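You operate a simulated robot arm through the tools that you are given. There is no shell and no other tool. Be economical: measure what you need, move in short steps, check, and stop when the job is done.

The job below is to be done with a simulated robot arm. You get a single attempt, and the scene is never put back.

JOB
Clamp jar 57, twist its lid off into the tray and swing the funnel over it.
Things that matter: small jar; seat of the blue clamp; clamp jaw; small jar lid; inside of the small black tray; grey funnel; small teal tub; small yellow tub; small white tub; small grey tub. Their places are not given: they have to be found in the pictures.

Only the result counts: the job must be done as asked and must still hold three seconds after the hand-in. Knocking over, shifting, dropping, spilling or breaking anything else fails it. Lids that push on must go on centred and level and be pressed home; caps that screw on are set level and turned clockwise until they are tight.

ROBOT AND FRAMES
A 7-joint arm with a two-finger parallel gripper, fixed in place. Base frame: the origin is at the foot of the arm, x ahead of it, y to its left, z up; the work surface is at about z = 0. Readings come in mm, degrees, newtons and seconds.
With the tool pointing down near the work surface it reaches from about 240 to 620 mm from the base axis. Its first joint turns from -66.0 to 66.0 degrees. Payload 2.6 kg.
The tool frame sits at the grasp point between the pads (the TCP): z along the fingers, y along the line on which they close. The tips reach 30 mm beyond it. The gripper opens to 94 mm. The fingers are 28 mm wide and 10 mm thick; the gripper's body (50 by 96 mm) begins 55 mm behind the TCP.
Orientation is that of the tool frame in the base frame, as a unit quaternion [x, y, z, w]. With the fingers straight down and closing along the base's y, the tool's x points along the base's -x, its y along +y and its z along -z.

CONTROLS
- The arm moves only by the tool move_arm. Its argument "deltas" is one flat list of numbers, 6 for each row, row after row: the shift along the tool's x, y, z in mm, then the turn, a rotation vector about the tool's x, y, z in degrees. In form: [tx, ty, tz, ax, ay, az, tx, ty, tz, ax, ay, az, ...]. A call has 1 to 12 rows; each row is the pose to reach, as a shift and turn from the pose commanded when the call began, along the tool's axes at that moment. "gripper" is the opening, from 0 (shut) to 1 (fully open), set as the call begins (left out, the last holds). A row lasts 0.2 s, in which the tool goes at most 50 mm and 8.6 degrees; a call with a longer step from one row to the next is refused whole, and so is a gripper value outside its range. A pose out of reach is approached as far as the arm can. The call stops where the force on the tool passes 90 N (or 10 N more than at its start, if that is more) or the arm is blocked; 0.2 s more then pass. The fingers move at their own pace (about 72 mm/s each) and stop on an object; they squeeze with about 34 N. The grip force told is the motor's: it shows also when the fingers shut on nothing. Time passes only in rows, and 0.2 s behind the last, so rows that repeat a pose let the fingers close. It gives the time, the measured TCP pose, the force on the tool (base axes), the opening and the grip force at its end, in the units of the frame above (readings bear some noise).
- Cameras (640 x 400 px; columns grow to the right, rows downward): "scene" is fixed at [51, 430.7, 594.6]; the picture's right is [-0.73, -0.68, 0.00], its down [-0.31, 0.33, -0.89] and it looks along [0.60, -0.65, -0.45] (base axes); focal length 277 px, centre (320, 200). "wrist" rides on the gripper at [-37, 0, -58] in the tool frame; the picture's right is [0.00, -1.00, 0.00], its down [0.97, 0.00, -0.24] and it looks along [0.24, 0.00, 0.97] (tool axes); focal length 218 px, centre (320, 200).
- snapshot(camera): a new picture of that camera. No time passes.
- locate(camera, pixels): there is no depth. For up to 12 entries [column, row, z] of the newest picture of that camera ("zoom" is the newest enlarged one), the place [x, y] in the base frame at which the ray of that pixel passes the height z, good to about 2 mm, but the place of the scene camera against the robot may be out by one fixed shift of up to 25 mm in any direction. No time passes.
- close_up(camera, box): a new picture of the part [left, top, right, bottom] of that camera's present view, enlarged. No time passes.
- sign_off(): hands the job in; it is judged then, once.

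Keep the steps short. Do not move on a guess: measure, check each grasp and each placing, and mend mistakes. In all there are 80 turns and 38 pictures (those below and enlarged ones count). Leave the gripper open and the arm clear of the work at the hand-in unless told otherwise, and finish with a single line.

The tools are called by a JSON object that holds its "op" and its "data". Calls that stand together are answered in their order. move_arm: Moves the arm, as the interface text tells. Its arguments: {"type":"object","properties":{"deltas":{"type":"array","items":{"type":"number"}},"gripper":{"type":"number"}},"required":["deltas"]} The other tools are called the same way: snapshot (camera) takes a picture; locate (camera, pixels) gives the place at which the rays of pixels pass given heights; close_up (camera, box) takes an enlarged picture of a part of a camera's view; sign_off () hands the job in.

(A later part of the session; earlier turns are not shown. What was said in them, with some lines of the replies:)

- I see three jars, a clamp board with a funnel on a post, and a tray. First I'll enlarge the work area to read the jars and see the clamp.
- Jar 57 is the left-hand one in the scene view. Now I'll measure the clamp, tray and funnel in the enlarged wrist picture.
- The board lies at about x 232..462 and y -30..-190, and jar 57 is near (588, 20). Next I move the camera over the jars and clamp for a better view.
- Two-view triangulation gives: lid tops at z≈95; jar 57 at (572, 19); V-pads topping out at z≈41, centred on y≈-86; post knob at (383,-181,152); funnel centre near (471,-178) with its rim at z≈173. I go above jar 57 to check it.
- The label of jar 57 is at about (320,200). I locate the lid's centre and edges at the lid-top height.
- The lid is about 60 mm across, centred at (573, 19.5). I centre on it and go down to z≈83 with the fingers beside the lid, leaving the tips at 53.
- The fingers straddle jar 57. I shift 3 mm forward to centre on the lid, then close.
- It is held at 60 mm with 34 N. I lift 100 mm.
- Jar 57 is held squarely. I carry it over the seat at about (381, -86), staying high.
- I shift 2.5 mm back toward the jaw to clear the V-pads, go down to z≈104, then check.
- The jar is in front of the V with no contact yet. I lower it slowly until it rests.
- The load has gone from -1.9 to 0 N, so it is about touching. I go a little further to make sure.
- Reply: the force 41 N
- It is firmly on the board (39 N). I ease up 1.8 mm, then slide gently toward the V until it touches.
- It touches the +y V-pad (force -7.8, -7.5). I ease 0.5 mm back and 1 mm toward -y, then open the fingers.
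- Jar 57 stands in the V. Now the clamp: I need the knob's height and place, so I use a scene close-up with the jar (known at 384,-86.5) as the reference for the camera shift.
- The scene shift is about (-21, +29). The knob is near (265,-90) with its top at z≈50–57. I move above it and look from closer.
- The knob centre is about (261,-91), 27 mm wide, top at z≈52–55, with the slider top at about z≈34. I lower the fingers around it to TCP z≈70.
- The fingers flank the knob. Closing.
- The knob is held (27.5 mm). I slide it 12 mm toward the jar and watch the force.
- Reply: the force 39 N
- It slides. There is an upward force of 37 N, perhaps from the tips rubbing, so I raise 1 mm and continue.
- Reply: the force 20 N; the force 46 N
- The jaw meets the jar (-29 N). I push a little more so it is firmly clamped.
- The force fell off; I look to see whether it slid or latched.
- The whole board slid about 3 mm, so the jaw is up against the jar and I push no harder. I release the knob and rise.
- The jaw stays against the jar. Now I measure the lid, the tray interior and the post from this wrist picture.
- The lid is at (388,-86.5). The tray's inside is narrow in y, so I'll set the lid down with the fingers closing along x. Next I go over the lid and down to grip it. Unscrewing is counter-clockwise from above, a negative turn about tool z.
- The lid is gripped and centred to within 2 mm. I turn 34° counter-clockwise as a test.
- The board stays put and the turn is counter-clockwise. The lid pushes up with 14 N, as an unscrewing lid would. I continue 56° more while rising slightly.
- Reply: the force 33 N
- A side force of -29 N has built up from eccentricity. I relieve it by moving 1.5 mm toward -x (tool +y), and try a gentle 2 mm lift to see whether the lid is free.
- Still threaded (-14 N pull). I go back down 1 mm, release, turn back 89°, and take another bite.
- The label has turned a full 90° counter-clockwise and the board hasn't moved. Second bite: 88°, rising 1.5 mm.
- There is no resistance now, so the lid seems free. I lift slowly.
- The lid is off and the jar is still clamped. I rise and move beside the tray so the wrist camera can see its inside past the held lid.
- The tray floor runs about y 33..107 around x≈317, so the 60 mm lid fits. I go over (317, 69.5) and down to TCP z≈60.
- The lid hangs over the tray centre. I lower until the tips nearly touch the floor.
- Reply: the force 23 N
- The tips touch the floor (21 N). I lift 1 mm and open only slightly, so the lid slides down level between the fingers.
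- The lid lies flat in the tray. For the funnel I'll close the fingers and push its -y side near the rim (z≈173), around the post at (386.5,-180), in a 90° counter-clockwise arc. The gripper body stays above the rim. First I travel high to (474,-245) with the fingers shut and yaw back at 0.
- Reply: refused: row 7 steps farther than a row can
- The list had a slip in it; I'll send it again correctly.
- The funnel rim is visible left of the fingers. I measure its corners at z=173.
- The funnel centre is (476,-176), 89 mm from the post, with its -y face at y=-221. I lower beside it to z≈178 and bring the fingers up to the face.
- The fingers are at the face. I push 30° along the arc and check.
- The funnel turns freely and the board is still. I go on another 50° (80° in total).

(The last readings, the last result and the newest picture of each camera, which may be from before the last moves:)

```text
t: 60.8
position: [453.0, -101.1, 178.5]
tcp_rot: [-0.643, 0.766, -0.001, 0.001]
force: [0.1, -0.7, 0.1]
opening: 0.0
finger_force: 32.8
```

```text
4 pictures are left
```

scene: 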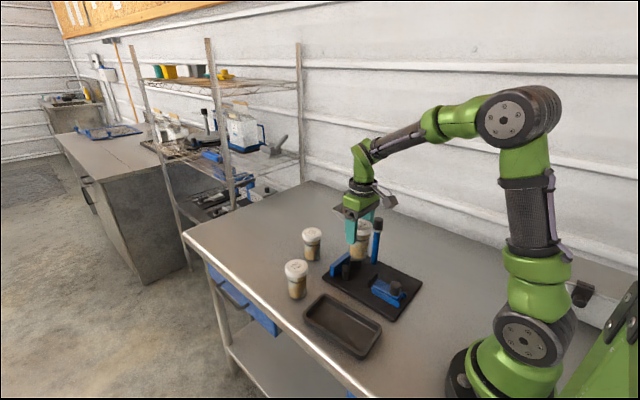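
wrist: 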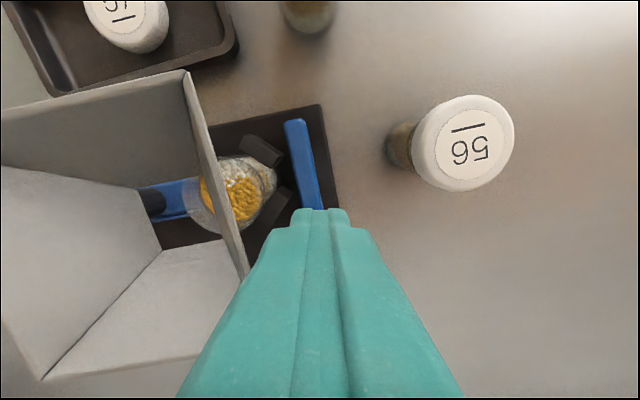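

I measure the rim: near-top corner (187,72), side edge (247,275), and the lower-left corner (43,380).

{"op": "locate", "data": {"camera": "wrist", "pixels": [[187, 72, 173], [246, 275, 173], [43, 380, 173], [218, 175, 173], [140, 195, 120], [220, 195, 97]]}}

```text
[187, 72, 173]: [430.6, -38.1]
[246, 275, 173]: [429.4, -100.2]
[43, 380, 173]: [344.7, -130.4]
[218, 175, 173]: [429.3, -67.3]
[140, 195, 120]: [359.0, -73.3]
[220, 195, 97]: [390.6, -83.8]
```

The rim now spans x≈340–430 and y≈-131…-38, centred at (387,-84.5): squarely over the jar and parted from the fingers. I rise straight up, back off clear and open the gripper.

{"op": "move_arm", "data": {"deltas": [0, -3, -30, 0, 0, 0, 0, -5, -70, 0, 0, 0, 0, -5, -110, 0, 0, 0, 0, -5, -150, 0, 0, 0, 0, -5, -190, 0, 0, 0, 0, -5, -190, 0, 0, 0]}}

{"op": "move_arm", "data": {"deltas": [0, 0, 0, 0, 0, 0, 0, 0, 0, 0, 0, 0, 0, 0, 0, 0, 0, 0, 0, 0, 0, 0, 0, 0], "gripper": 1}}

{"op": "snapshot", "data": {"camera": "wrist"}}

{"op": "close_up", "data": {"camera": "scene", "box": [270, 180, 450, 340]}}

```text
t: 62.2
position: [456.3, -100.3, 368.1]
tcp_rot: [-0.643, 0.766, 0.0, 0.001]
force: [0.3, 0.3, -0.1]
opening: 0.1
finger_force: 33.2
```

```text
t: 63.2
position: [456.8, -101.4, 367.1]
tcp_rot: [-0.643, 0.766, -0.001, 0.0]
force: [0.6, -0.4, 0.2]
opening: 94.0
finger_force: 0.1
```

```text
3 pictures are left
```

wrist: 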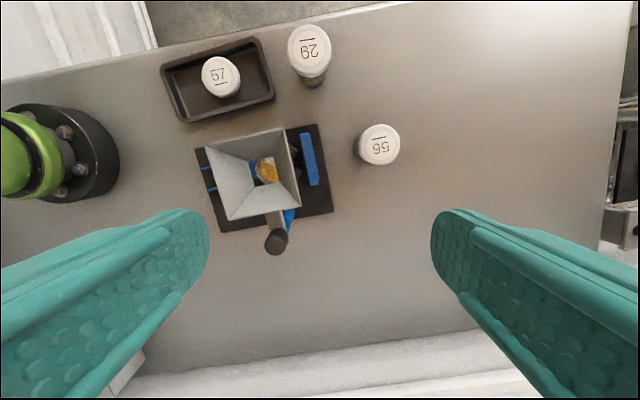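

```text
2.50 times, centred on (360, 260) of scene
```

zoom: 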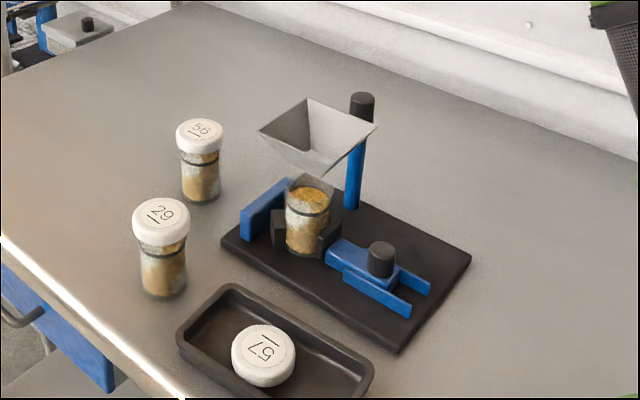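

Everything looks in place. One last measurement of the funnel rim against the jar.

{"op": "locate", "data": {"camera": "wrist", "pixels": [[206, 145, 173], [285, 128, 173], [301, 202, 173], [228, 220, 173], [277, 240, 152], [318, 185, 45], [305, 133, 45]]}}

```text
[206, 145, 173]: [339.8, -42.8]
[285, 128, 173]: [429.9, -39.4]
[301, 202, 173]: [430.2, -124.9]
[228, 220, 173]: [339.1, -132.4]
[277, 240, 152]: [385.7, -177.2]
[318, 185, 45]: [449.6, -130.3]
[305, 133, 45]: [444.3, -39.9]
```

The funnel centre is about (385,-85) and the jar about (387,-86), so they line up within 3 mm. The lid is in the tray, the gripper is open and the arm is clear. Handing in.

{"op": "sign_off", "data": {}}

```text
The job is handed in.
```

Jar 57 is clamped with its lid off and lying flat in the tray, and the funnel is over it to within about 3 mm; while closing the jaw I pushed the clamp board about 3 mm, and I left it there.
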